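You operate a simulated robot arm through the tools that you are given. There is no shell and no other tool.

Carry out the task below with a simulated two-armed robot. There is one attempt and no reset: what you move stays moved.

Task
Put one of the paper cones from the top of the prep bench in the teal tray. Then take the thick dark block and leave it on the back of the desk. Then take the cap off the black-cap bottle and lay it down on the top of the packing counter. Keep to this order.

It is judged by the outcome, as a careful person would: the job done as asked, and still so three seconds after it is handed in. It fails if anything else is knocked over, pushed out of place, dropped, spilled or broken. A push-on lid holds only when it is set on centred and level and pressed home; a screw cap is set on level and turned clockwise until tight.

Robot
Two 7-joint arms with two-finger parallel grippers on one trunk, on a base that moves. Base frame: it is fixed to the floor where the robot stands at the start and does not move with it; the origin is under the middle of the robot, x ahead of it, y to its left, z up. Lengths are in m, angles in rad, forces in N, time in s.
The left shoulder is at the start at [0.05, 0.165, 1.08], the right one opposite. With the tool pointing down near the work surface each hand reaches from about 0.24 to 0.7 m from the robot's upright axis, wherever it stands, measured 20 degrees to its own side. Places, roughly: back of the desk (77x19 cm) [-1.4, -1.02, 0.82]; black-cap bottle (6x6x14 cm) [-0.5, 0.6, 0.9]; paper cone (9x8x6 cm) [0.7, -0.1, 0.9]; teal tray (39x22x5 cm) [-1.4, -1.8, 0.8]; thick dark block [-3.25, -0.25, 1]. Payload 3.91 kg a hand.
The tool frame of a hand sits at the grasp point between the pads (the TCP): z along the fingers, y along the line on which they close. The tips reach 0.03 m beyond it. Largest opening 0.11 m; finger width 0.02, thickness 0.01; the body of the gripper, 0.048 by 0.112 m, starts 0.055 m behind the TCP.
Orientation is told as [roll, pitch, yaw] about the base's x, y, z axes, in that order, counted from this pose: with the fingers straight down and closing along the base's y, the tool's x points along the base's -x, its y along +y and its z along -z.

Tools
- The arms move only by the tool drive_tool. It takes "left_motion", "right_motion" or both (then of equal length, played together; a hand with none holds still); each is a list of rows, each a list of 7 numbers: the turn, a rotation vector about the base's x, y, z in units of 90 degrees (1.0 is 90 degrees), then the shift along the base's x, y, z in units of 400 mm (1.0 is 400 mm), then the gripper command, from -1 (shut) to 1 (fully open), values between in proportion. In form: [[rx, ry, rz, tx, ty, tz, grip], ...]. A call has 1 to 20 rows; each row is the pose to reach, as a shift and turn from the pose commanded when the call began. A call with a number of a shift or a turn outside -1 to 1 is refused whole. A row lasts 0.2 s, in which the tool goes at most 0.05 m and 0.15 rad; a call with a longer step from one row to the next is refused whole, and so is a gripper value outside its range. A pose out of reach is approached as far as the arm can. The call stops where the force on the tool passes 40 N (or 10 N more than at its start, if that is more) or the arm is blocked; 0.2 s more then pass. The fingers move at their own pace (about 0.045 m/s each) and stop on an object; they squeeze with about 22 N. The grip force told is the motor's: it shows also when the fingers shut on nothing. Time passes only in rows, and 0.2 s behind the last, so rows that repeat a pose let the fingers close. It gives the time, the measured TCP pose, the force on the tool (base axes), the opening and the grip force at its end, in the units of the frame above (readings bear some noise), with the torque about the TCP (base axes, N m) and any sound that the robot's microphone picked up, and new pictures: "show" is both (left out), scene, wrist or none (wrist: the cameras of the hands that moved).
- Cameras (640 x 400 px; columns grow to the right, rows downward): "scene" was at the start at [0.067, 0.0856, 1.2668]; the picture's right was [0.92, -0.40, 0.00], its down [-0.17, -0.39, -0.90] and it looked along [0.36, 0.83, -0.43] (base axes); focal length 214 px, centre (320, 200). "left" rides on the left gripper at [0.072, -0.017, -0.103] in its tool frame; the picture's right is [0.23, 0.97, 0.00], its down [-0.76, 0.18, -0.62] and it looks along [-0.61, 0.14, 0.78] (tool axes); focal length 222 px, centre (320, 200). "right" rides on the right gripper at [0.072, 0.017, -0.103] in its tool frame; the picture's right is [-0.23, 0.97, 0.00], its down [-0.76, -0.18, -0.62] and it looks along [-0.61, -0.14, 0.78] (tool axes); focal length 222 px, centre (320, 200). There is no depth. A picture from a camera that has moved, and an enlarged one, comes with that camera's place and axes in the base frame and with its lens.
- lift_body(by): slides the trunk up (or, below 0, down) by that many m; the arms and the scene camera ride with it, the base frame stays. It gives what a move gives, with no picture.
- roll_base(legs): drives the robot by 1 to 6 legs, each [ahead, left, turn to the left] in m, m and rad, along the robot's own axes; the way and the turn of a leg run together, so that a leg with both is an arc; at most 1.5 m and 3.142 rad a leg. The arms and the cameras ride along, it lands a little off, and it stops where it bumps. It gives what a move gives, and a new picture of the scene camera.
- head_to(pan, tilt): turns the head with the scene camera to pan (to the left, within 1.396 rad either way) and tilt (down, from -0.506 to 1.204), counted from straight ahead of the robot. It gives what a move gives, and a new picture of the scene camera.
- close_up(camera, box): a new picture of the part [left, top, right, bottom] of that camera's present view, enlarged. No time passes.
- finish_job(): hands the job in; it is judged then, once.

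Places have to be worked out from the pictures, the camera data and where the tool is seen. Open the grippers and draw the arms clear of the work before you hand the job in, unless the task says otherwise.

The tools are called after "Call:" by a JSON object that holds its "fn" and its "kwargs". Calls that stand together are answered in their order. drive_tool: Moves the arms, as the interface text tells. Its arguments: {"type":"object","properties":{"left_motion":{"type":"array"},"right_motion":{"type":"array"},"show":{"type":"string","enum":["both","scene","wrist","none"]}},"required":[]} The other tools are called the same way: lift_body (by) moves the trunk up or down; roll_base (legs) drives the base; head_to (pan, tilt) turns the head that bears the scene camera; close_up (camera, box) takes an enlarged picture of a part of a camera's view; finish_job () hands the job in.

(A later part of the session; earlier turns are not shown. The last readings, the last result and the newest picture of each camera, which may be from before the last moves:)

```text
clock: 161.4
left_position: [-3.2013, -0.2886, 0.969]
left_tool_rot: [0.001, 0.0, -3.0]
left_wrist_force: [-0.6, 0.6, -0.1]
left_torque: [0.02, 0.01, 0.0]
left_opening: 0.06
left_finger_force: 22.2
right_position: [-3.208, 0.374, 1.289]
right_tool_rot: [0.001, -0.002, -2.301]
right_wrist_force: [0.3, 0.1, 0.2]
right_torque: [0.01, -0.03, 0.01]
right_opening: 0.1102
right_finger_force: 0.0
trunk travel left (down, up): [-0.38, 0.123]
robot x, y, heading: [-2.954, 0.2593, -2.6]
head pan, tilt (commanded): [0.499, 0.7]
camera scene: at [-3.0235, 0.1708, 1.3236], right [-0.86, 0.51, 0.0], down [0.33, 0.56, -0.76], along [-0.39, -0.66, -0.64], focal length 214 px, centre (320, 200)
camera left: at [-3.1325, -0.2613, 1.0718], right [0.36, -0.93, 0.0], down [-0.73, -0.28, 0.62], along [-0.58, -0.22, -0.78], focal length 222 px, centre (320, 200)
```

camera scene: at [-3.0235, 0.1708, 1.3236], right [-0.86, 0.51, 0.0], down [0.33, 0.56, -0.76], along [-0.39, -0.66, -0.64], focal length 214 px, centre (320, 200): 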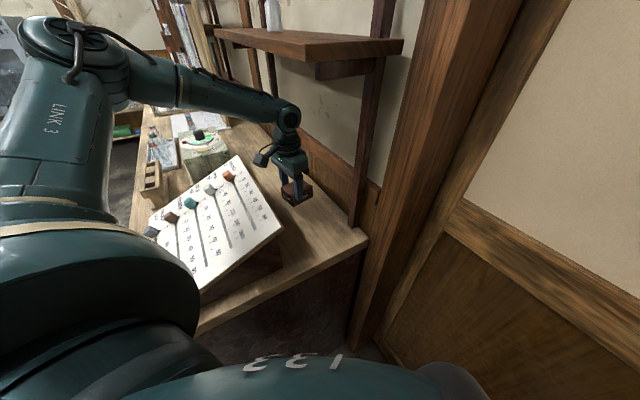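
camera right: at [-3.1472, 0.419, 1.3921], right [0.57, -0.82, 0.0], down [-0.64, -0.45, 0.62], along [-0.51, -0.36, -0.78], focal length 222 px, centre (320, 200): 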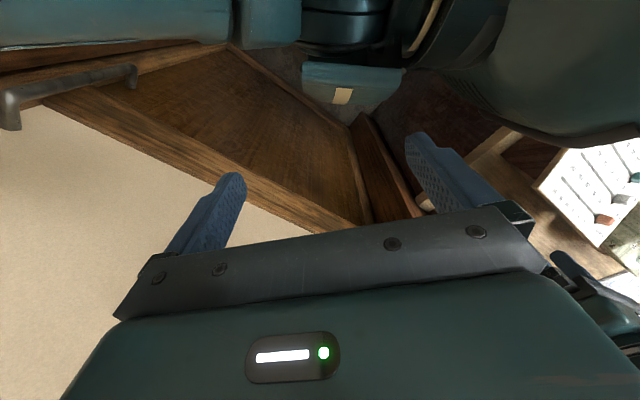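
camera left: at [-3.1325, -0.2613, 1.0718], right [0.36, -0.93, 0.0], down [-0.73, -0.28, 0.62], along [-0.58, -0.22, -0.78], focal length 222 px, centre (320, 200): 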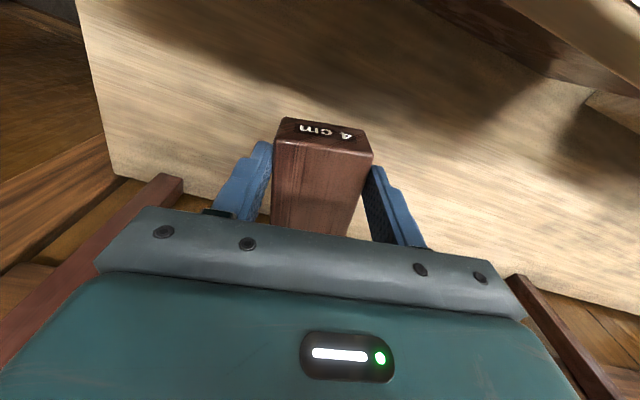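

Lifted clear. I retrace the path: slide out +y past the counter end, raise, then bring the hand back toward the robot.

Call:
{"fn": "drive_tool", "kwargs": {"left_motion": [[0, 0, 0, 0, 0.08, 0, -1], [0, 0, 0, 0, 0.18, 0, -1], [0, 0, 0, 0.0, 0.28, 0, -1], [0, 0, 0, 0.0, 0.38, 0, -1], [0, 0, 0, 0.02, 0.48, 0, -1], [0, 0, 0, 0.04, 0.58, 0, -1], [0, 0, 0, 0.06, 0.68, 0.02, -1], [0, 0, 0, 0.06, 0.76, 0.05, -1], [0, 0, 0, 0.06, 0.77, 0.15, -1], [0, 0, 0, 0.06, 0.77, 0.26, -1], [0, 0, 0, 0.06, 0.77, 0.37, -1], [0, 0, 0, 0.06, 0.77, 0.48, -1], [0, 0, 0, 0.08, 0.77, 0.58, -1], [0, 0, 0, 0.18, 0.77, 0.62, -1], [0, 0, 0, 0.28, 0.77, 0.64, -1], [0, 0, 0, 0.38, 0.77, 0.66, -1], [0, 0, 0, 0.46, 0.77, 0.68, -1]]}}

```text
clock: 165.0
left_position: [-3.0166, 0.0187, 1.2408]
left_tool_rot: [0.0, -0.001, -3.003]
left_wrist_force: [-0.9, -0.7, -0.9]
left_torque: [-0.01, 0.01, 0.03]
left_opening: 0.0597
left_finger_force: 22.5
right_position: [-3.2079, 0.3751, 1.2897]
right_tool_rot: [0.002, -0.001, -2.3]
right_wrist_force: [0.6, 0.6, 0.3]
right_torque: [0.03, 0.02, 0.01]
right_opening: 0.11
right_finger_force: 0.0
trunk travel left (down, up): [-0.38, 0.123]
robot x, y, heading: [-2.9576, 0.2572, -2.605]
head pan, tilt (commanded): [0.499, 0.7]
camera scene: at [-3.0227, 0.1709, 1.3237], right [-0.86, 0.51, 0.0], down [0.33, 0.56, -0.77], along [-0.39, -0.66, -0.64], focal length 214 px, centre (320, 200)
camera left: at [-2.9481, 0.0465, 1.3442], right [0.36, -0.93, 0.0], down [-0.73, -0.28, 0.62], along [-0.58, -0.22, -0.78], focal length 222 px, centre (320, 200)
```

scene: 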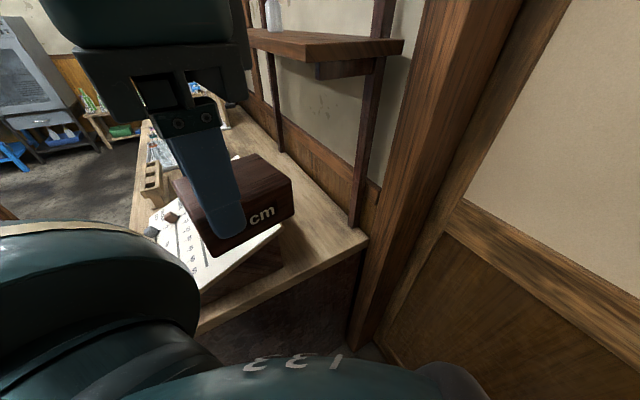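
left: 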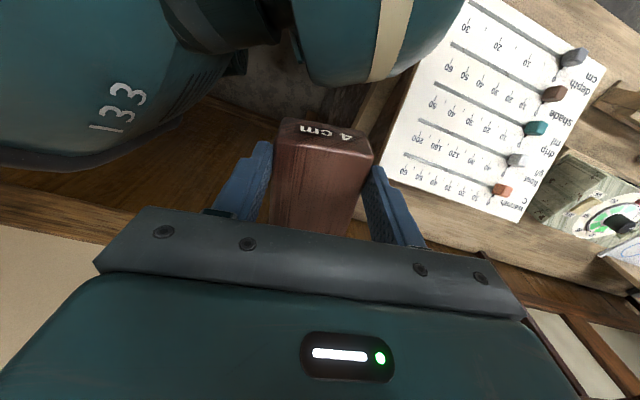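

Block is secure. I bring the hand to a compact carry pose and drive back out the same way to the corridor.

Call:
{"fn": "drive_tool", "kwargs": {"left_motion": [[0, 0, 0, 0, -0.1, 0.02, -1], [0, 0, 0, 0, -0.2, 0.04, -1], [0, 0, 0, 0, -0.3, 0.06, -1]], "show": "none"}}

Call:
{"fn": "roll_base", "kwargs": {"legs": [[-0.358, 0.191, 0.0], [-0.108, 0.228, 0.0], [0.106, 0.45, 0.0]]}}

```text
clock: 165.8
left_position: [-3.0177, -0.1009, 1.2644]
left_tool_rot: [0.0, -0.001, -3.001]
left_wrist_force: [0.2, 0.8, -1.2]
left_torque: [-0.01, 0.01, -0.02]
left_opening: 0.0601
left_finger_force: 21.6
right_position: [-3.2092, 0.3737, 1.2884]
right_tool_rot: [0.003, -0.003, -2.299]
right_wrist_force: [-0.3, 0.6, -0.2]
right_torque: [0.05, -0.02, -0.01]
right_opening: 0.1099
right_finger_force: 0.0
trunk travel left (down, up): [-0.38, 0.123]
robot x, y, heading: [-2.9546, 0.259, -2.6]
head pan, tilt (commanded): [0.499, 0.7]
```

```text
clock: 174.6
left_position: [-2.2666, -0.661, 1.2639]
left_tool_rot: [0.001, 0.0, -3.007]
left_wrist_force: [-0.2, -0.1, -1.6]
left_torque: [0.05, 0.01, 0.0]
left_opening: 0.0596
left_finger_force: 22.0
right_position: [-2.455, -0.1842, 1.2891]
right_tool_rot: [0.002, -0.001, -2.307]
right_wrist_force: [0.0, -0.5, -0.2]
right_torque: [0.03, -0.02, 0.01]
right_opening: 0.1101
right_finger_force: 0.1
trunk travel left (down, up): [-0.38, 0.123]
robot x, y, heading: [-2.1979, -0.3038, -2.608]
head pan, tilt (commanded): [0.499, 0.7]
camera scene: at [-2.2701, -0.3897, 1.3236], right [-0.86, 0.51, 0.0], down [0.33, 0.55, -0.76], along [-0.39, -0.66, -0.64], focal length 214 px, centre (320, 200)
```

scene: 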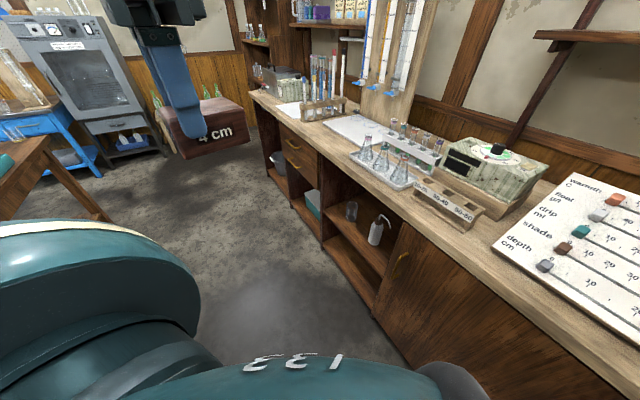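

All undisturbed. I turn left to face +x (heading 0) here in the open, and check the flask bench on the way.

Call:
{"fn": "roll_base", "kwargs": {"legs": [[0.0, 0.0, 2.608]]}}

Call:
{"fn": "head_to", "kwargs": {"pan": 1.39, "tilt": 0.5}}

Call:
{"fn": "head_to", "kwargs": {"pan": -0.7, "tilt": 0.5}}

```text
clock: 181.2
left_position: [-1.9619, -0.0277, 1.2633]
left_tool_rot: [0.0, 0.0, -0.407]
left_wrist_force: [0.2, 0.7, -1.7]
left_torque: [0.0, 0.0, 0.03]
left_opening: 0.0596
left_finger_force: 21.7
right_position: [-2.0479, -0.533, 1.289]
right_tool_rot: [0.002, -0.002, 0.293]
right_wrist_force: [-0.1, 0.3, 0.2]
right_torque: [0.02, 0.02, -0.01]
right_opening: 0.1101
right_finger_force: 0.1
trunk travel left (down, up): [-0.38, 0.123]
robot x, y, heading: [-2.2018, -0.3053, -0.003]
head pan, tilt (commanded): [0.499, 0.7]
camera scene: at [-2.0972, -0.2616, 1.3236], right [0.47, -0.88, 0.0], down [-0.57, -0.3, -0.76], along [0.67, 0.36, -0.64], focal length 214 px, centre (320, 200)
```

scene: 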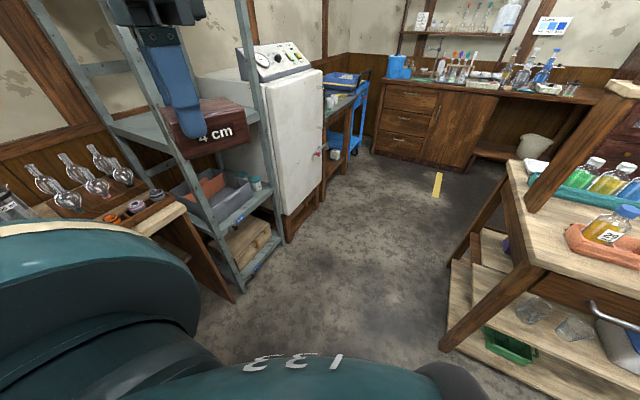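

```text
clock: 182.3
left_position: [-1.963, -0.0284, 1.264]
left_tool_rot: [0.001, 0.0, -0.409]
left_wrist_force: [-0.7, 0.0, -1.4]
left_torque: [0.02, 0.0, 0.03]
left_opening: 0.0593
left_finger_force: 22.3
right_position: [-2.0468, -0.5335, 1.2909]
right_tool_rot: [0.002, -0.003, 0.293]
right_wrist_force: [-0.2, 0.0, -0.2]
right_torque: [0.02, 0.0, -0.04]
right_opening: 0.1102
right_finger_force: 0.1
trunk travel left (down, up): [-0.38, 0.123]
robot x, y, heading: [-2.2011, -0.3014, -0.005]
head pan, tilt (commanded): [1.389, 0.499]
camera scene: at [-2.155, -0.2124, 1.3413], right [0.98, -0.19, 0.0], down [-0.09, -0.47, -0.88], along [0.17, 0.86, -0.48], focal length 214 px, centre (320, 200)
```

scene: 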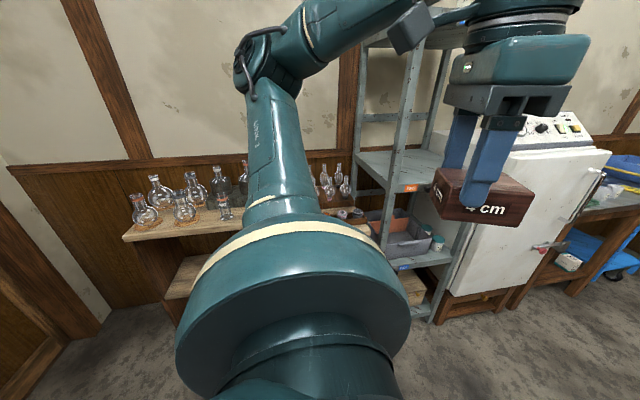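

```text
clock: 184.3
left_position: [-1.963, -0.0289, 1.2635]
left_tool_rot: [0.001, 0.0, -0.408]
left_wrist_force: [0.6, -0.8, -0.9]
left_torque: [-0.02, 0.01, 0.02]
left_opening: 0.0593
left_finger_force: 21.8
right_position: [-2.0473, -0.5339, 1.2882]
right_tool_rot: [0.003, -0.002, 0.292]
right_wrist_force: [0.1, -0.2, -0.5]
right_torque: [-0.01, 0.03, -0.01]
right_opening: 0.11
right_finger_force: 0.1
trunk travel left (down, up): [-0.38, 0.123]
robot x, y, heading: [-2.2019, -0.3042, -0.006]
head pan, tilt (commanded): [-0.7, 0.499]
camera scene: at [-2.1029, -0.3609, 1.3414], right [-0.65, -0.76, 0.0], down [-0.36, 0.31, -0.88], along [0.67, -0.57, -0.48], focal length 214 px, centre (320, 200)
```

scene: 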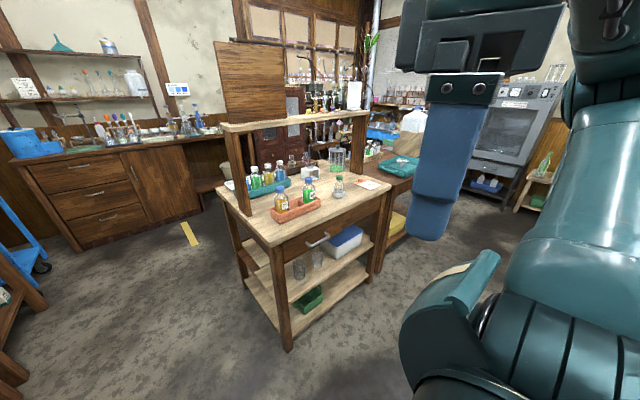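

Flask bench intact. Now I see the desk's back side; I zoom in to find a free place.

Call:
{"fn": "close_up", "kwargs": {"camera": "scene", "box": [210, 130, 410, 260]}}

```text
3.08 times, centred on (310, 195) of scene
camera zoom: at [-2.1029, -0.3609, 1.3414], right [-0.65, -0.76, 0.0], down [-0.36, 0.31, -0.88], along [0.67, -0.57, -0.48], focal length 660 px, centre (351, 215)
```

zoom: 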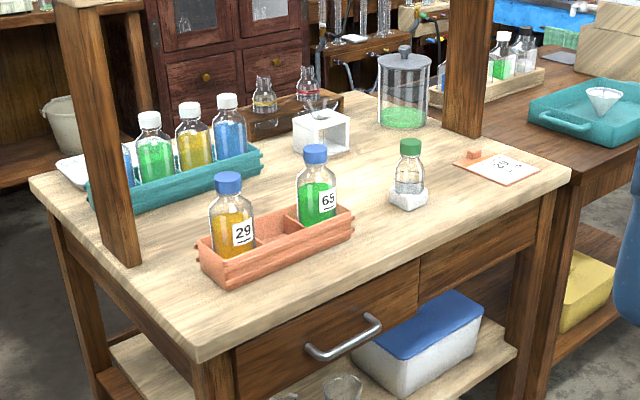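

Free spot on the back strip: between the green-cap bottle (y≈-1.09) and the clipboard (y≈-1.27…), around (-1.405,-1.195). I strafe right along the corridor to y≈-1.38, then ahead.

Call:
{"fn": "roll_base", "kwargs": {"legs": [[0.0, -1.076, 0.0], [0.27, 0.0, 0.0]]}}

Call:
{"fn": "head_to", "kwargs": {"pan": 0.25, "tilt": 0.75}}

```text
clock: 195.6
left_position: [-1.6978, -1.0987, 1.2634]
left_tool_rot: [0.001, -0.001, -0.401]
left_wrist_force: [0.8, 0.4, -1.6]
left_torque: [-0.01, 0.02, -0.02]
left_opening: 0.0596
left_finger_force: 22.3
right_position: [-1.7785, -1.6053, 1.2889]
right_tool_rot: [0.004, -0.003, 0.302]
right_wrist_force: [0.0, 0.2, 1.0]
right_torque: [-0.02, 0.04, -0.05]
right_opening: 0.1102
right_finger_force: 0.0
trunk travel left (down, up): [-0.38, 0.123]
robot x, y, heading: [-1.9351, -1.3724, 0.001]
head pan, tilt (commanded): [-0.7, 0.499]
camera scene: at [-1.8349, -1.4324, 1.3413], right [-0.64, -0.76, 0.0], down [-0.37, 0.31, -0.88], along [0.67, -0.57, -0.48], focal length 214 px, centre (320, 200)
```

scene: 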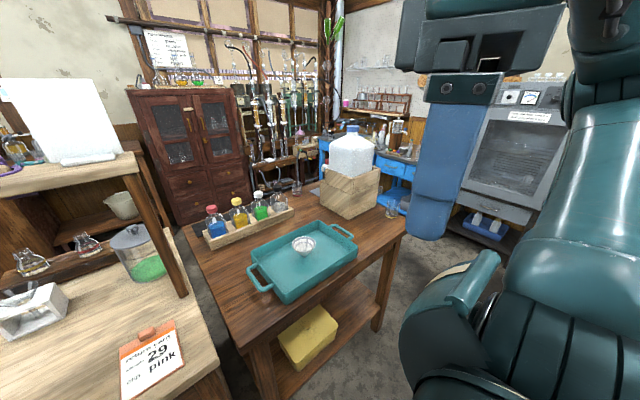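

```text
clock: 196.8
left_position: [-1.6976, -1.0991, 1.2631]
left_tool_rot: [0.001, 0.0, -0.403]
left_wrist_force: [0.5, -1.1, -0.5]
left_torque: [0.01, 0.01, -0.03]
left_opening: 0.0594
left_finger_force: 22.1
right_position: [-1.7788, -1.6053, 1.2895]
right_tool_rot: [0.002, -0.002, 0.301]
right_wrist_force: [-0.4, 0.1, 0.6]
right_torque: [0.01, -0.02, 0.02]
right_opening: 0.11
right_finger_force: 0.1
trunk travel left (down, up): [-0.38, 0.123]
robot x, y, heading: [-1.9335, -1.3735, 0.002]
head pan, tilt (commanded): [0.25, 0.75]
camera scene: at [-1.8247, -1.3534, 1.3194], right [0.25, -0.97, 0.0], down [-0.66, -0.17, -0.73], along [0.71, 0.18, -0.68], focal length 214 px, centre (320, 200)
```

scene: 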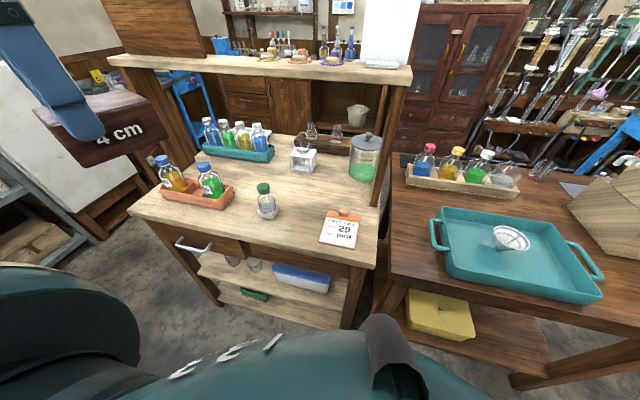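

I see the free spot clearly: y from -1.106 (bottle base) to -1.257 (clipboard). I carry the block over (-1.405,-1.187) at safe height with yaw 0.

Call:
{"fn": "drive_tool", "kwargs": {"left_motion": [[0, 0, 0.08, 0.09, -0.03, -0.03, -1], [0, 0, 0.16, 0.18, -0.06, -0.07, -1], [0, 0, 0.255, 0.27, -0.09, -0.12, -1], [0, 0, 0.255, 0.36, -0.12, -0.17, -1], [0, 0, 0.255, 0.45, -0.15, -0.22, -1], [0, 0, 0.255, 0.54, -0.18, -0.28, -1], [0, 0, 0.255, 0.63, -0.21, -0.34, -1], [0, 0, 0.255, 0.7325, -0.22, -0.38, -1], [0, 0, 0.255, 0.7325, -0.22, -0.46, -1], [0, 0, 0.255, 0.7325, -0.22, -0.56, -1], [0, 0, 0.255, 0.7325, -0.22, -0.66, -1]]}}

```text
clock: 199.2
left_position: [-1.4113, -1.1801, 1.0024]
left_tool_rot: [0.0, -0.002, -0.001]
left_wrist_force: [-1.1, -0.2, -0.7]
left_torque: [0.0, 0.02, 0.0]
left_opening: 0.0595
left_finger_force: 21.6
left hand out of reach, approached as far as the arm can: row 8, 10, 11
right_position: [-1.78, -1.6037, 1.2899]
right_tool_rot: [0.002, -0.001, 0.301]
right_wrist_force: [0.3, 0.5, 0.8]
right_torque: [-0.01, 0.01, -0.01]
right_opening: 0.1099
right_finger_force: 0.1
trunk travel left (down, up): [-0.38, 0.123]
robot x, y, heading: [-1.9323, -1.374, -0.003]
head pan, tilt (commanded): [0.25, 0.75]
camera scene: at [-1.8247, -1.3532, 1.3194], right [0.25, -0.97, 0.0], down [-0.66, -0.17, -0.73], along [0.71, 0.18, -0.68], focal length 214 px, centre (320, 200)
camera left: at [-1.4844, -1.1966, 1.1048], right [-0.23, 0.97, 0.0], down [0.76, 0.18, 0.62], along [0.61, 0.14, -0.78], focal length 222 px, centre (320, 200)
```

scene: 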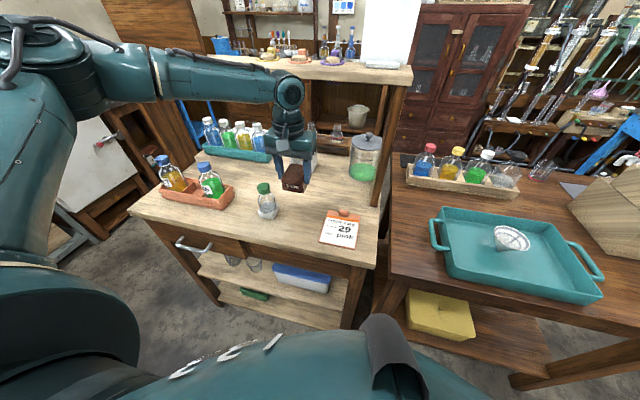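
left: 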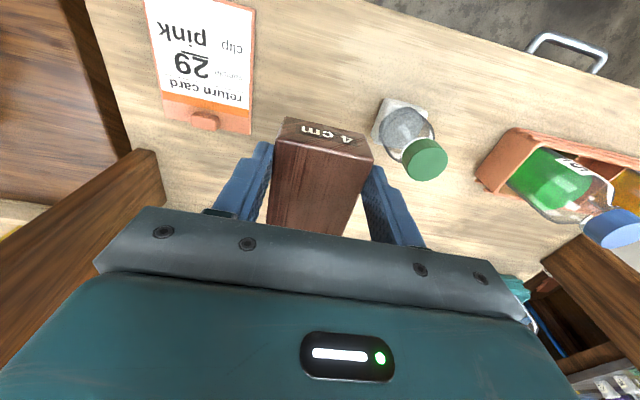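

The block hangs midway between clipboard and bottle. I descend to about TCP 0.866 (block bottom ≈1 cm above the desk).

Call:
{"fn": "drive_tool", "kwargs": {"left_motion": [[0, 0, 0, 0.01, -0.01, -0.08, -1], [0, 0, 0, 0.01, -0.01, -0.16, -1], [0, 0, 0, 0.01, -0.01, -0.24, -1], [0, 0, 0, 0.01, -0.01, -0.3, -1], [0, 0, 0, 0.01, -0.01, -0.34, -1]]}}

```text
clock: 200.4
left_position: [-1.4448, -1.1536, 0.9026]
left_tool_rot: [-0.001, 0.001, -0.001]
left_wrist_force: [0.6, 0.3, -1.2]
left_torque: [-0.03, 0.04, 0.01]
left_opening: 0.0597
left_finger_force: 21.7
left hand out of reach, approached as far as the arm can: row 1, 2, 3, 4, 5
right_position: [-1.7797, -1.6048, 1.2903]
right_tool_rot: [0.001, -0.002, 0.302]
right_wrist_force: [-0.5, 0.0, 0.1]
right_torque: [0.05, 0.0, 0.0]
right_opening: 0.1099
right_finger_force: 0.0
trunk travel left (down, up): [-0.38, 0.123]
robot x, y, heading: [-1.9356, -1.376, -0.003]
head pan, tilt (commanded): [0.25, 0.75]
camera scene: at [-1.8247, -1.3532, 1.3194], right [0.25, -0.97, 0.0], down [-0.66, -0.17, -0.73], along [0.71, 0.18, -0.68], focal length 214 px, centre (320, 200)
camera left: at [-1.5173, -1.1701, 1.0037], right [-0.23, 0.97, 0.0], down [0.76, 0.18, 0.62], along [0.61, 0.14, -0.78], focal length 222 px, centre (320, 200)
```

scene: 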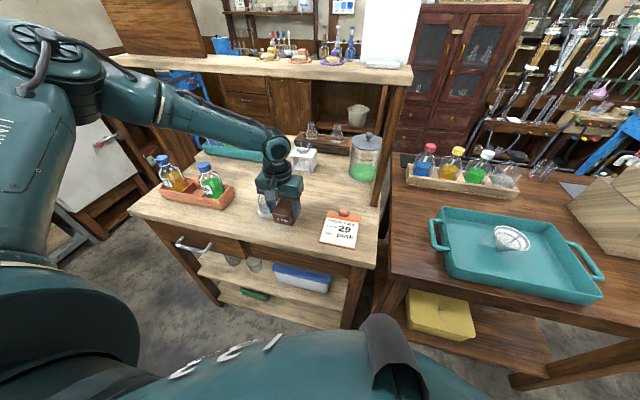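
left: 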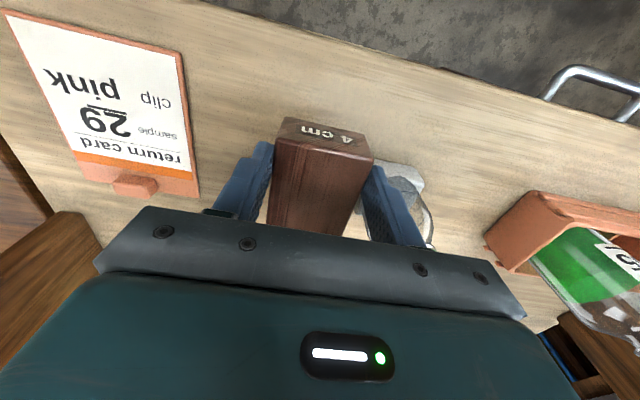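

The arm could not hold the line while descending and drifted toward the bottle (no contact felt). I go straight up again at once, moving slightly away from the bottle.

Call:
{"fn": "drive_tool", "kwargs": {"left_motion": [[0, 0, 0, 0, -0.02, 0.06, -1], [0, 0, 0, 0, -0.04, 0.14, -1], [0, 0, 0, 0, -0.06, 0.24, -1], [0, 0, 0, 0, -0.06, 0.34, -1]]}}

Call:
{"fn": "close_up", "kwargs": {"camera": "scene", "box": [130, 130, 390, 270]}}

```text
clock: 201.4
left_position: [-1.4441, -1.1805, 1.0386]
left_tool_rot: [0.001, 0.001, -0.001]
left_wrist_force: [-0.8, 0.1, -1.0]
left_torque: [0.01, 0.02, 0.0]
left_opening: 0.0595
left_finger_force: 21.9
right_position: [-1.7781, -1.6055, 1.2892]
right_tool_rot: [0.0, -0.001, 0.301]
right_wrist_force: [-0.1, 0.3, 0.2]
right_torque: [0.02, 0.0, 0.04]
right_opening: 0.1103
right_finger_force: 0.1
trunk travel left (down, up): [-0.38, 0.123]
robot x, y, heading: [-1.9331, -1.3734, -0.005]
head pan, tilt (commanded): [0.25, 0.75]
camera scene: at [-1.8251, -1.3534, 1.3194], right [0.25, -0.97, 0.0], down [-0.66, -0.17, -0.73], along [0.71, 0.18, -0.68], focal length 214 px, centre (320, 200)
camera left: at [-1.5173, -1.1957, 1.1411], right [-0.23, 0.97, 0.0], down [0.76, 0.18, 0.62], along [0.61, 0.14, -0.78], focal length 222 px, centre (320, 200)
```

scene: 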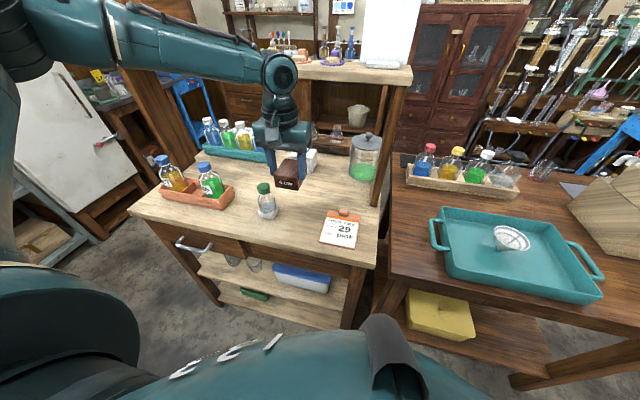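
left: 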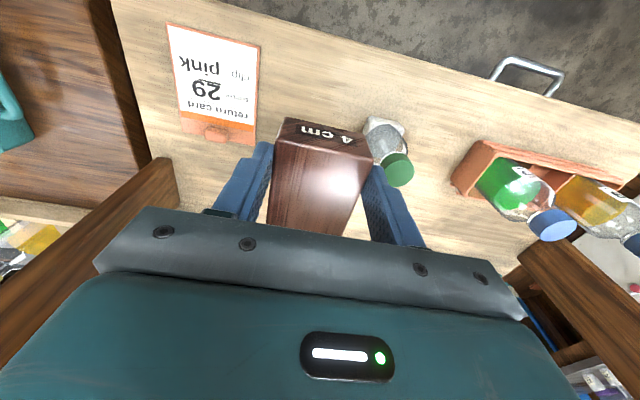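

```text
2.46 times, centred on (260, 200) of scene
camera zoom: at [-1.8251, -1.3534, 1.3194], right [0.25, -0.97, 0.0], down [-0.66, -0.17, -0.73], along [0.71, 0.18, -0.68], focal length 528 px, centre (468, 200)
```

zoom: 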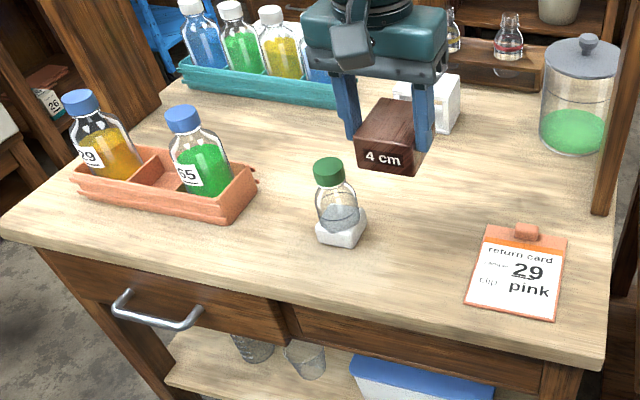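

Nothing was touched. The shoulder sits too high for this arm posture, so I'll raise the hand, recentre at (-1.41,-1.187), and lower the trunk instead.

Call:
{"fn": "drive_tool", "kwargs": {"left_motion": [[0, 0, 0, 0.02, -0.005, 0.08, -1], [0, 0, 0, 0.05, -0.012, 0.16, -1], [0, 0, 0, 0.085, -0.017, 0.24, -1], [0, 0, 0, 0.085, -0.017, 0.26, -1]], "show": "none"}}

Call:
{"fn": "lift_body", "kwargs": {"by": -0.16}}

```text
clock: 202.4
left_position: [-1.4122, -1.1822, 1.1412]
left_tool_rot: [0.0, -0.001, -0.002]
left_wrist_force: [-0.1, 0.2, -0.4]
left_torque: [-0.01, 0.01, 0.01]
left_opening: 0.0596
left_finger_force: 22.0
left hand out of reach, approached as far as the arm can: row 3, 4
right_position: [-1.7796, -1.6054, 1.2899]
right_tool_rot: [0.002, -0.001, 0.3]
right_wrist_force: [-0.6, 0.2, -1.2]
right_torque: [-0.02, 0.02, 0.03]
right_opening: 0.11
right_finger_force: 0.1
trunk travel left (down, up): [-0.38, 0.123]
robot x, y, heading: [-1.9347, -1.373, 0.001]
head pan, tilt (commanded): [0.25, 0.75]
```

```text
clock: 204.2
left_position: [-1.4127, -1.1824, 0.9806]
left_tool_rot: [0.0, -0.002, -0.002]
left_wrist_force: [0.3, -1.0, -0.7]
left_torque: [-0.03, 0.01, 0.0]
left_opening: 0.0594
left_finger_force: 21.7
right_position: [-1.7785, -1.6067, 1.1292]
right_tool_rot: [0.002, -0.001, 0.301]
right_wrist_force: [0.1, 0.6, 0.1]
right_torque: [-0.01, -0.03, -0.02]
right_opening: 0.1101
right_finger_force: 0.1
trunk travel left (down, up): [-0.22, 0.283]
robot x, y, heading: [-1.9381, -1.3735, 0.0]
head pan, tilt (commanded): [0.25, 0.75]
```

The arm hits its forward limit here, so I pull the hand back 7.5 cm and roll the base 7.5 cm ahead.

Call:
{"fn": "drive_tool", "kwargs": {"left_motion": [[0, 0, 0, -0.09, -0.01, 0.02, -1], [0, 0, 0, -0.18, -0.02, 0.04, -1]], "show": "none"}}

Call:
{"fn": "roll_base", "kwargs": {"legs": [[0.075, 0.0, 0.0]]}}

```text
clock: 204.8
left_position: [-1.485, -1.1912, 0.9947]
left_tool_rot: [-0.002, -0.002, 0.0]
left_wrist_force: [0.0, 0.2, -1.1]
left_torque: [0.03, 0.01, 0.0]
left_opening: 0.0592
left_finger_force: 21.6
right_position: [-1.7797, -1.6057, 1.1294]
right_tool_rot: [0.002, -0.004, 0.301]
right_wrist_force: [-0.5, 0.1, 0.4]
right_torque: [0.0, 0.0, 0.02]
right_opening: 0.1098
right_finger_force: 0.0
trunk travel left (down, up): [-0.22, 0.283]
robot x, y, heading: [-1.9364, -1.3752, 0.0]
head pan, tilt (commanded): [0.25, 0.75]
```

```text
clock: 205.9
left_position: [-1.4092, -1.1905, 0.9952]
left_tool_rot: [0.001, -0.001, -0.003]
left_wrist_force: [0.7, 0.7, -1.0]
left_torque: [-0.01, 0.06, 0.03]
left_opening: 0.0596
left_finger_force: 22.7
right_position: [-1.7036, -1.6049, 1.129]
right_tool_rot: [0.003, -0.002, 0.297]
right_wrist_force: [-0.5, -0.3, -0.6]
right_torque: [0.0, -0.02, -0.01]
right_opening: 0.1101
right_finger_force: 0.0
trunk travel left (down, up): [-0.22, 0.283]
robot x, y, heading: [-1.8629, -1.3763, -0.001]
head pan, tilt (commanded): [0.25, 0.75]
camera scene: at [-1.7491, -1.3534, 1.1593], right [0.25, -0.97, 0.0], down [-0.66, -0.17, -0.73], along [0.71, 0.18, -0.68], focal length 214 px, centre (320, 200)
```

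scene: 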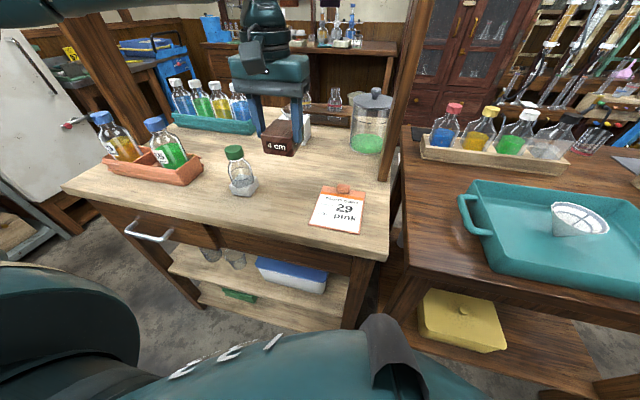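

Now at (-1.409,-1.190,0.995) with slack. I descend to about 0.875.

Call:
{"fn": "drive_tool", "kwargs": {"left_motion": [[0, 0, 0, 0.0, 0.01, -0.08, -1], [0, 0, 0, 0.0, 0.012, -0.16, -1], [0, 0, 0, 0.0, 0.012, -0.24, -1], [0, 0, 0, 0.0, 0.012, -0.3, -1]]}}

```text
clock: 206.9
left_position: [-1.4092, -1.1858, 0.8751]
left_tool_rot: [-0.002, -0.001, -0.001]
left_wrist_force: [-0.1, 0.8, -0.5]
left_torque: [-0.05, 0.01, 0.01]
left_opening: 0.0594
left_finger_force: 22.0
right_position: [-1.7049, -1.6045, 1.1278]
right_tool_rot: [0.001, -0.003, 0.299]
right_wrist_force: [-0.6, 0.3, -0.3]
right_torque: [-0.02, 0.01, 0.0]
right_opening: 0.11
right_finger_force: 0.0
trunk travel left (down, up): [-0.22, 0.283]
robot x, y, heading: [-1.8593, -1.3722, -0.005]
head pan, tilt (commanded): [0.25, 0.75]
camera scene: at [-1.7495, -1.3534, 1.1594], right [0.25, -0.97, 0.0], down [-0.66, -0.17, -0.73], along [0.71, 0.18, -0.68], focal length 214 px, centre (320, 200)
camera left: at [-1.4827, -1.2022, 0.9788], right [-0.23, 0.97, 0.0], down [0.76, 0.18, 0.62], along [0.61, 0.14, -0.78], focal length 222 px, centre (320, 200)
```

scene: 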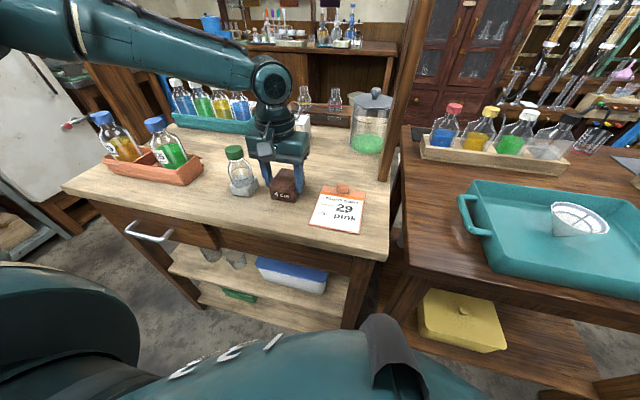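
left: 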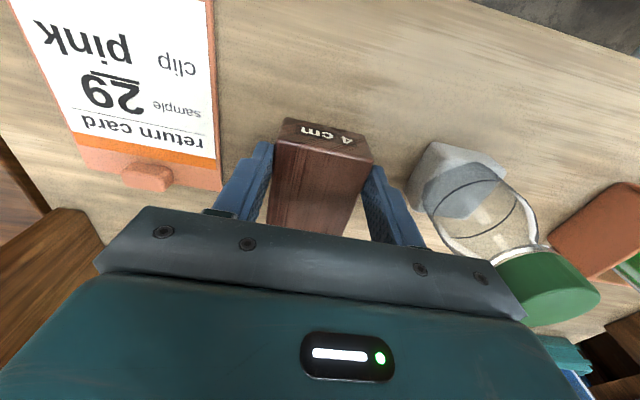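

Well placed. I lower slowly to feel for the desk top.

Call:
{"fn": "drive_tool", "kwargs": {"left_motion": [[0, 0, 0, 0, 0, -0.015, -1], [0, 0, 0, 0, 0, -0.03, -1], [0, 0, 0, 0, 0, -0.04, -1]], "show": "none"}}

```text
clock: 207.7
left_position: [-1.4096, -1.1863, 0.8654]
left_tool_rot: [-0.004, -0.014, 0.001]
left_wrist_force: [0.1, 7.3, 38.5]
left_torque: [-0.3, 0.26, -0.01]
left_opening: 0.0595
left_finger_force: 22.0
right_position: [-1.7065, -1.6044, 1.1305]
right_tool_rot: [0.001, -0.005, 0.299]
right_wrist_force: [-0.6, 0.6, 0.7]
right_torque: [0.0, -0.01, 0.03]
right_opening: 0.1101
right_finger_force: 0.1
trunk travel left (down, up): [-0.22, 0.283]
robot x, y, heading: [-1.8624, -1.3793, -0.003]
head pan, tilt (commanded): [0.25, 0.75]
```

Contact at TCP≈0.866 (38 N). I ease up 6 mm to unload, then open the fingers partway.

Call:
{"fn": "drive_tool", "kwargs": {"left_motion": [[0, 0, 0, 0, 0, 0.016, -1], [0, 0, 0, 0, 0, 0.016, -1]], "show": "none"}}

```text
clock: 208.3
left_position: [-1.4109, -1.1864, 0.8643]
left_tool_rot: [0.0, 0.001, -0.004]
left_wrist_force: [2.7, -2.0, 6.4]
left_torque: [-0.29, -0.47, -0.03]
left_opening: 0.0597
left_finger_force: 22.4
right_position: [-1.7048, -1.6071, 1.1285]
right_tool_rot: [0.0, -0.001, 0.3]
right_wrist_force: [-0.3, 0.9, 0.3]
right_torque: [0.03, 0.0, 0.02]
right_opening: 0.1099
right_finger_force: 0.1
trunk travel left (down, up): [-0.22, 0.283]
robot x, y, heading: [-1.8624, -1.3759, -0.009]
head pan, tilt (commanded): [0.25, 0.75]
```

Only 6 N now: the block rests on the desk. I open the fingers partway and lift straight up.

Call:
{"fn": "drive_tool", "kwargs": {"left_motion": [[0, 0, 0, 0, 0, 0, 0.2], [0, 0, 0, 0, 0, 0, 0.4], [0, 0, 0, 0, 0, 0, 0.45], [0, 0, 0, 0, 0, 0, 0.45]]}}

```text
clock: 209.3
left_position: [-1.4099, -1.1855, 0.8662]
left_tool_rot: [0.002, -0.002, -0.003]
left_wrist_force: [0.6, 0.5, 0.7]
left_torque: [0.01, -0.02, 0.02]
left_opening: 0.0797
left_finger_force: 0.1
right_position: [-1.7036, -1.6055, 1.1285]
right_tool_rot: [0.002, -0.003, 0.298]
right_wrist_force: [0.6, -1.1, 0.2]
right_torque: [0.0, -0.02, 0.03]
right_opening: 0.1098
right_finger_force: 0.2
trunk travel left (down, up): [-0.22, 0.283]
robot x, y, heading: [-1.8591, -1.3715, 0.003]
head pan, tilt (commanded): [0.25, 0.75]
camera scene: at [-1.7496, -1.3535, 1.1594], right [0.25, -0.97, 0.0], down [-0.66, -0.17, -0.73], along [0.71, 0.18, -0.68], focal length 214 px, centre (320, 200)
camera left: at [-1.4826, -1.2023, 0.9692], right [-0.23, 0.97, 0.0], down [0.76, 0.18, 0.62], along [0.61, 0.14, -0.78], focal length 222 px, centre (320, 200)
```

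scene: 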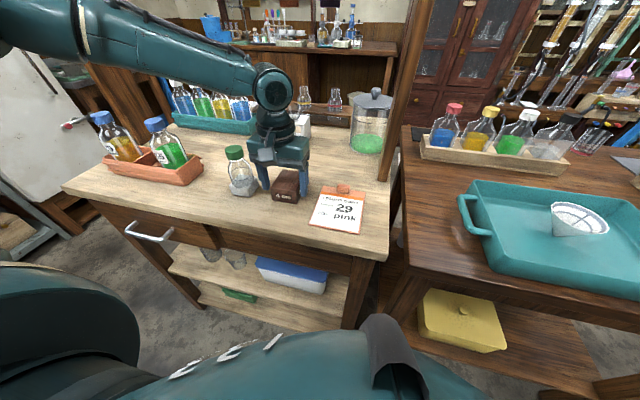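
left: 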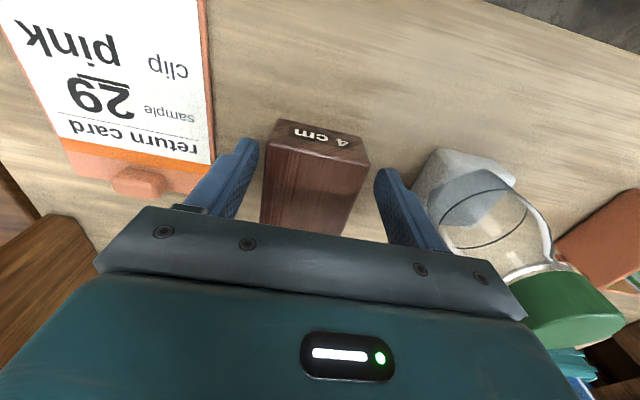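

Released. I lift straight up and then back away from the desk.

Call:
{"fn": "drive_tool", "kwargs": {"left_motion": [[0, 0, 0, 0, 0, 0.06, 0.45], [0, 0, 0, 0, 0, 0.15, 0.45], [0, 0, 0, 0, 0, 0.26, 0.45], [0, 0, 0, 0, 0, 0.38, 0.45], [0, 0, 0, -0.08, 0, 0.44, 0.45], [0, 0, 0, -0.19, 0, 0.46, 0.45], [0, 0, 0, -0.3, 0, 0.48, 0.45], [0, 0, 0, -0.41, 0, 0.5, 0.45], [0, 0, 0, -0.5, 0, 0.52, 0.45]]}}

Call:
{"fn": "close_up", "kwargs": {"camera": "scene", "box": [60, 80, 400, 260]}}

```text
clock: 211.3
left_position: [-1.6113, -1.1874, 1.0735]
left_tool_rot: [-0.001, -0.002, -0.002]
left_wrist_force: [1.2, 0.1, -0.6]
left_torque: [-0.02, 0.04, 0.0]
left_opening: 0.0801
left_finger_force: 0.1
right_position: [-1.7049, -1.6044, 1.1285]
right_tool_rot: [0.002, -0.001, 0.298]
right_wrist_force: [-0.2, -0.1, 0.0]
right_torque: [-0.01, 0.02, 0.01]
right_opening: 0.1099
right_finger_force: 0.2
trunk travel left (down, up): [-0.22, 0.283]
robot x, y, heading: [-1.8592, -1.3781, -0.003]
head pan, tilt (commanded): [0.25, 0.75]
camera scene: at [-1.7499, -1.3534, 1.1594], right [0.25, -0.97, 0.0], down [-0.66, -0.17, -0.73], along [0.71, 0.18, -0.68], focal length 214 px, centre (320, 200)
camera left: at [-1.6831, -1.2021, 1.1765], right [-0.23, 0.97, 0.0], down [0.76, 0.18, 0.62], along [0.61, 0.14, -0.78], focal length 222 px, centre (320, 200)
```

scene: 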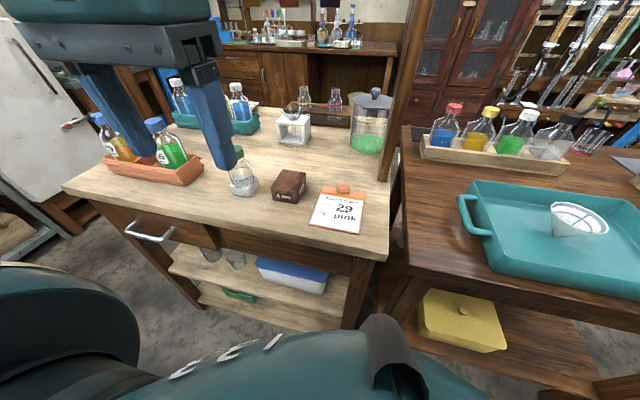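
left: 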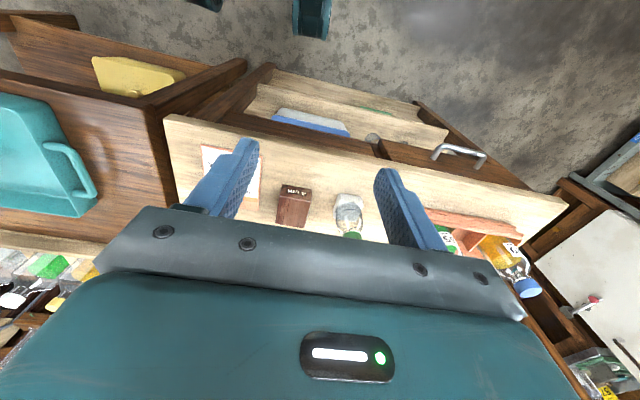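

```text
1.88 times, centred on (230, 170) of scene
camera zoom: at [-1.7499, -1.3534, 1.1594], right [0.25, -0.97, 0.0], down [-0.66, -0.17, -0.73], along [0.71, 0.18, -0.68], focal length 404 px, centre (489, 256)
```

zoom: 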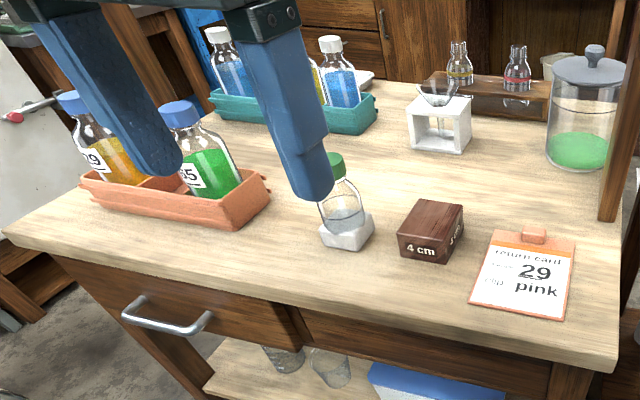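

Block set neatly on the back of the desk; bottle, clipboard and rack undisturbed. Step 2 done. Now I raise the trunk, back off, and head for the steel table with the black-cap bottle.

Call:
{"fn": "lift_body", "kwargs": {"by": 0.2}}

Call:
{"fn": "roll_base", "kwargs": {"legs": [[-0.27, 0.0, 0.0], [0.0, 0.0, 1.573], [1.27, 0.0, 0.0]]}}

```text
clock: 213.4
left_position: [-1.6094, -1.1862, 1.2737]
left_tool_rot: [0.0, -0.002, -0.002]
left_wrist_force: [0.7, -0.9, 0.1]
left_torque: [-0.02, -0.02, -0.03]
left_opening: 0.0796
left_finger_force: 0.0
right_position: [-1.7039, -1.604, 1.3289]
right_tool_rot: [0.003, -0.003, 0.298]
right_wrist_force: [0.3, -0.3, -0.7]
right_torque: [0.01, 0.04, 0.03]
right_opening: 0.1099
right_finger_force: 0.0
trunk travel left (down, up): [-0.42, 0.083]
robot x, y, heading: [-1.8593, -1.3752, -0.001]
head pan, tilt (commanded): [0.25, 0.75]
```

```text
clock: 225.2
left_position: [-2.2999, 0.1483, 1.274]
left_tool_rot: [-0.001, 0.0, 1.553]
left_wrist_force: [0.1, -0.1, 0.2]
left_torque: [0.04, 0.01, 0.02]
left_opening: 0.0798
left_finger_force: 0.1
right_position: [-1.8838, 0.0454, 1.3289]
right_tool_rot: [0.001, -0.004, 1.852]
right_wrist_force: [-0.5, 0.7, 1.1]
right_torque: [-0.01, 0.01, 0.01]
right_opening: 0.11
right_finger_force: 0.0
trunk travel left (down, up): [-0.42, 0.083]
robot x, y, heading: [-2.1144, -0.1076, 1.554]
head pan, tilt (commanded): [0.25, 0.75]
camera scene: at [-2.1337, 0.0041, 1.3594], right [0.97, 0.23, 0.0], down [0.16, -0.66, -0.73], along [-0.17, 0.71, -0.68], focal length 214 px, centre (320, 200)
```

scene: 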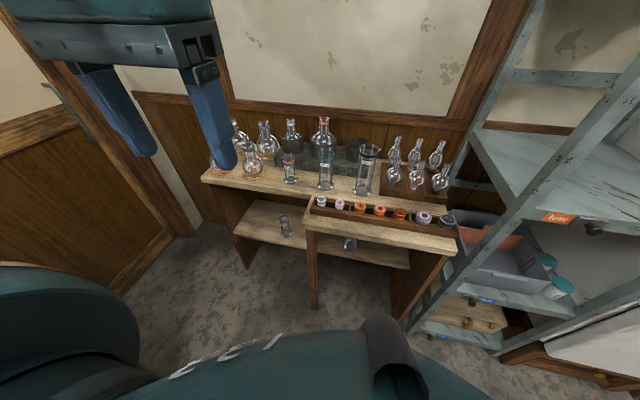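

Flasks all fine. I strafe right along the free lane to about x=-0.55.

Call:
{"fn": "roll_base", "kwargs": {"legs": [[0.0, -1.45, 0.017]]}}

Call:
{"fn": "head_to", "kwargs": {"pan": -0.1, "tilt": 0.6}}

```text
clock: 238.0
left_position: [-0.8544, 0.1302, 1.2736]
left_tool_rot: [0.001, -0.003, 1.573]
left_wrist_force: [-0.3, -0.9, -0.4]
left_torque: [-0.01, -0.01, 0.01]
left_opening: 0.0797
left_finger_force: 0.2
right_position: [-0.4365, 0.0368, 1.3292]
right_tool_rot: [0.002, -0.002, 1.874]
right_wrist_force: [0.5, 0.2, 0.1]
right_torque: [0.02, 0.0, -0.05]
right_opening: 0.1101
right_finger_force: 0.1
trunk travel left (down, up): [-0.42, 0.083]
robot x, y, heading: [-0.6653, -0.1203, 1.575]
head pan, tilt (commanded): [0.25, 0.75]
camera scene: at [-0.6853, -0.0093, 1.3594], right [0.97, 0.25, 0.0], down [0.17, -0.66, -0.73], along [-0.18, 0.71, -0.68], focal length 214 px, centre (320, 200)
```

scene: 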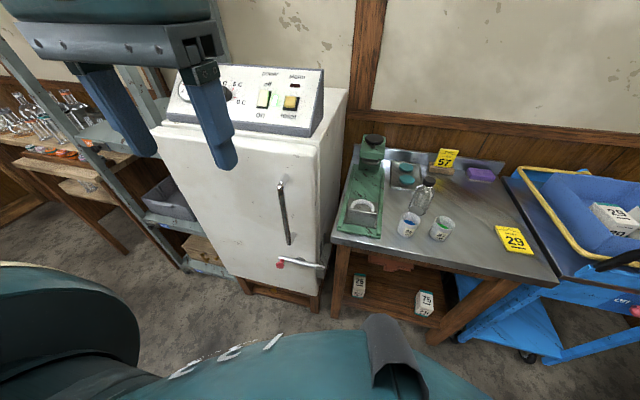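

```text
clock: 238.9
left_position: [-0.8551, 0.1306, 1.2731]
left_tool_rot: [-0.001, -0.002, 1.572]
left_wrist_force: [-0.3, -0.1, -0.2]
left_torque: [0.01, 0.01, -0.04]
left_opening: 0.0799
left_finger_force: 0.1
right_position: [-0.4359, 0.0356, 1.3289]
right_tool_rot: [0.0, -0.003, 1.872]
right_wrist_force: [0.4, -0.4, 0.1]
right_torque: [-0.03, 0.01, 0.04]
right_opening: 0.11
right_finger_force: 0.0
trunk travel left (down, up): [-0.42, 0.083]
robot x, y, heading: [-0.6665, -0.1193, 1.573]
head pan, tilt (commanded): [-0.099, 0.6]
camera scene: at [-0.6562, -0.0016, 1.3723], right [1.0, -0.1, 0.0], down [-0.05, -0.56, -0.82], along [0.08, 0.82, -0.57], focal length 214 px, centre (320, 200)
```

scene: 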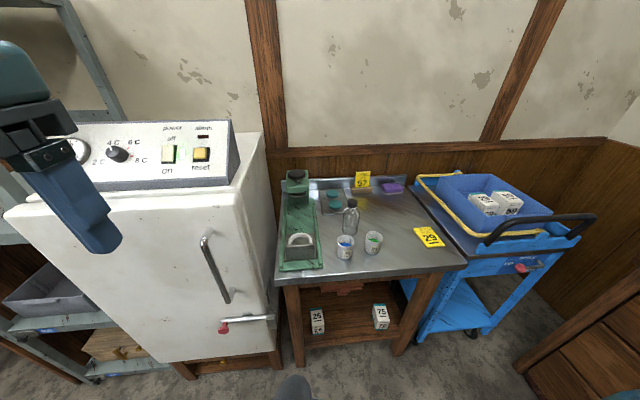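

Call:
{"fn": "close_up", "kwargs": {"camera": "scene", "box": [265, 160, 475, 290]}}

Call:
{"fn": "close_up", "kwargs": {"camera": "scene", "box": [310, 170, 410, 270]}}

```text
3.05 times, centred on (370, 225) of scene
camera zoom: at [-0.6562, -0.0016, 1.3723], right [1.0, -0.1, 0.0], down [-0.05, -0.56, -0.82], along [0.08, 0.82, -0.57], focal length 654 px, centre (168, 124)
```

zoom: 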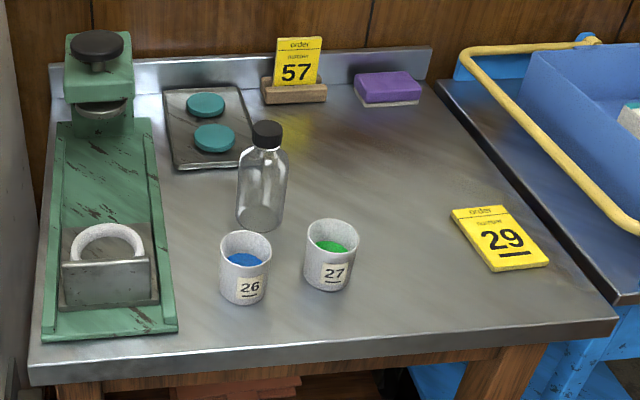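

```text
4.00 times, centred on (360, 220) of scene
camera zoom: at [-0.6562, -0.0016, 1.3723], right [1.0, -0.1, 0.0], down [-0.05, -0.56, -0.82], along [0.08, 0.82, -0.57], focal length 858 px, centre (160, 120)
```

zoom: 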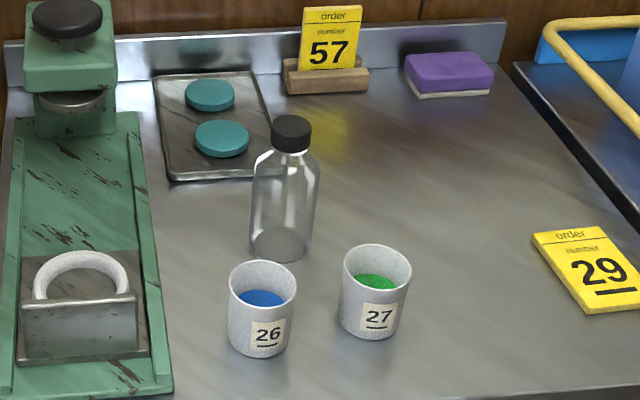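

This steel table with order slips and boxes is evidently the packing counter, and the black-cap bottle stands on it at ≈(-0.479,0.607), base z≈0.80, cap top ≈0.94. I roll nearer: right 0.27, then ahead.

Call:
{"fn": "roll_base", "kwargs": {"legs": [[0.0, -0.26, 0.0], [0.15, 0.0, 0.0]]}}

Call:
{"fn": "head_to", "kwargs": {"pan": 0.05, "tilt": 0.65}}

```text
clock: 242.7
left_position: [-0.5937, 0.281, 1.2737]
left_tool_rot: [-0.002, -0.003, 1.572]
left_wrist_force: [0.7, -0.7, -0.4]
left_torque: [-0.02, 0.02, 0.0]
left_opening: 0.0796
left_finger_force: 0.1
right_position: [-0.1745, 0.1865, 1.3288]
right_tool_rot: [0.002, 0.0, 1.873]
right_wrist_force: [0.0, 0.3, 0.1]
right_torque: [-0.02, -0.01, 0.01]
right_opening: 0.11
right_finger_force: 0.0
trunk travel left (down, up): [-0.42, 0.083]
robot x, y, heading: [-0.3992, 0.0263, 1.571]
head pan, tilt (commanded): [-0.099, 0.6]
camera scene: at [-0.395, 0.1483, 1.3722], right [1.0, -0.1, 0.0], down [-0.06, -0.56, -0.82], along [0.08, 0.82, -0.57], focal length 214 px, centre (320, 200)
```

scene: 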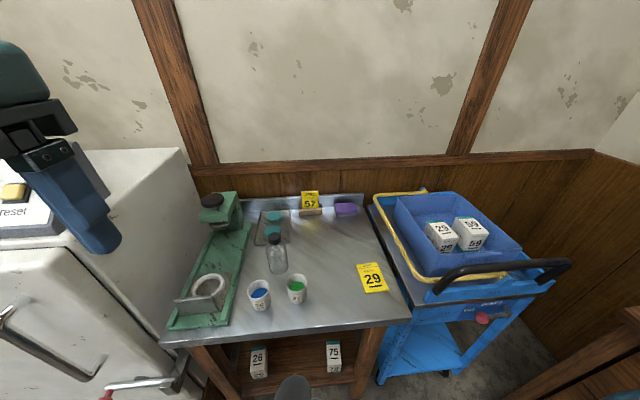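

```text
clock: 243.4
left_position: [-0.5944, 0.2801, 1.2734]
left_tool_rot: [-0.002, -0.001, 1.572]
left_wrist_force: [-0.2, -0.2, 0.7]
left_torque: [0.02, 0.0, 0.01]
left_opening: 0.0796
left_finger_force: 0.0
right_position: [-0.1745, 0.185, 1.329]
right_tool_rot: [0.001, -0.003, 1.873]
right_wrist_force: [0.3, -0.2, -0.3]
right_torque: [0.03, 0.02, 0.01]
right_opening: 0.1101
right_finger_force: 0.1
trunk travel left (down, up): [-0.42, 0.083]
robot x, y, heading: [-0.4035, 0.0276, 1.572]
head pan, tilt (commanded): [0.051, 0.649]
camera scene: at [-0.4081, 0.1459, 1.368], right [1.0, 0.05, 0.0], down [0.03, -0.6, -0.8], along [-0.04, 0.8, -0.6], focal length 214 px, centre (320, 200)
```

scene: 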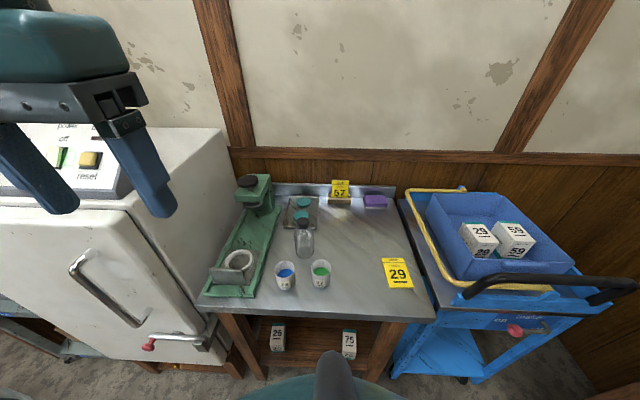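

Call:
{"fn": "close_up", "kwargs": {"camera": "scene", "box": [240, 170, 400, 300]}}

```text
3.08 times, centred on (320, 235) of scene
camera zoom: at [-0.4081, 0.1459, 1.368], right [1.0, 0.05, 0.0], down [0.03, -0.6, -0.8], along [-0.04, 0.8, -0.6], focal length 660 px, centre (320, 92)
```

zoom: 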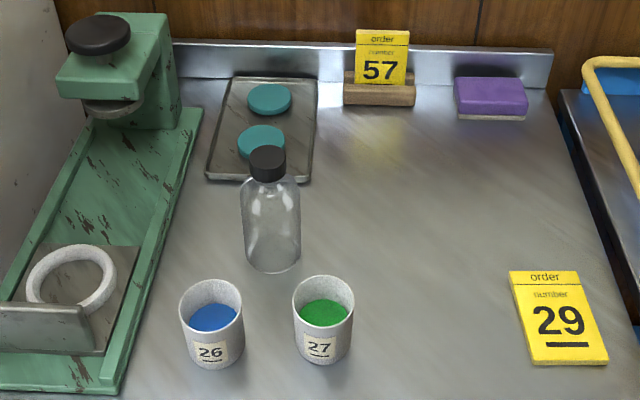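

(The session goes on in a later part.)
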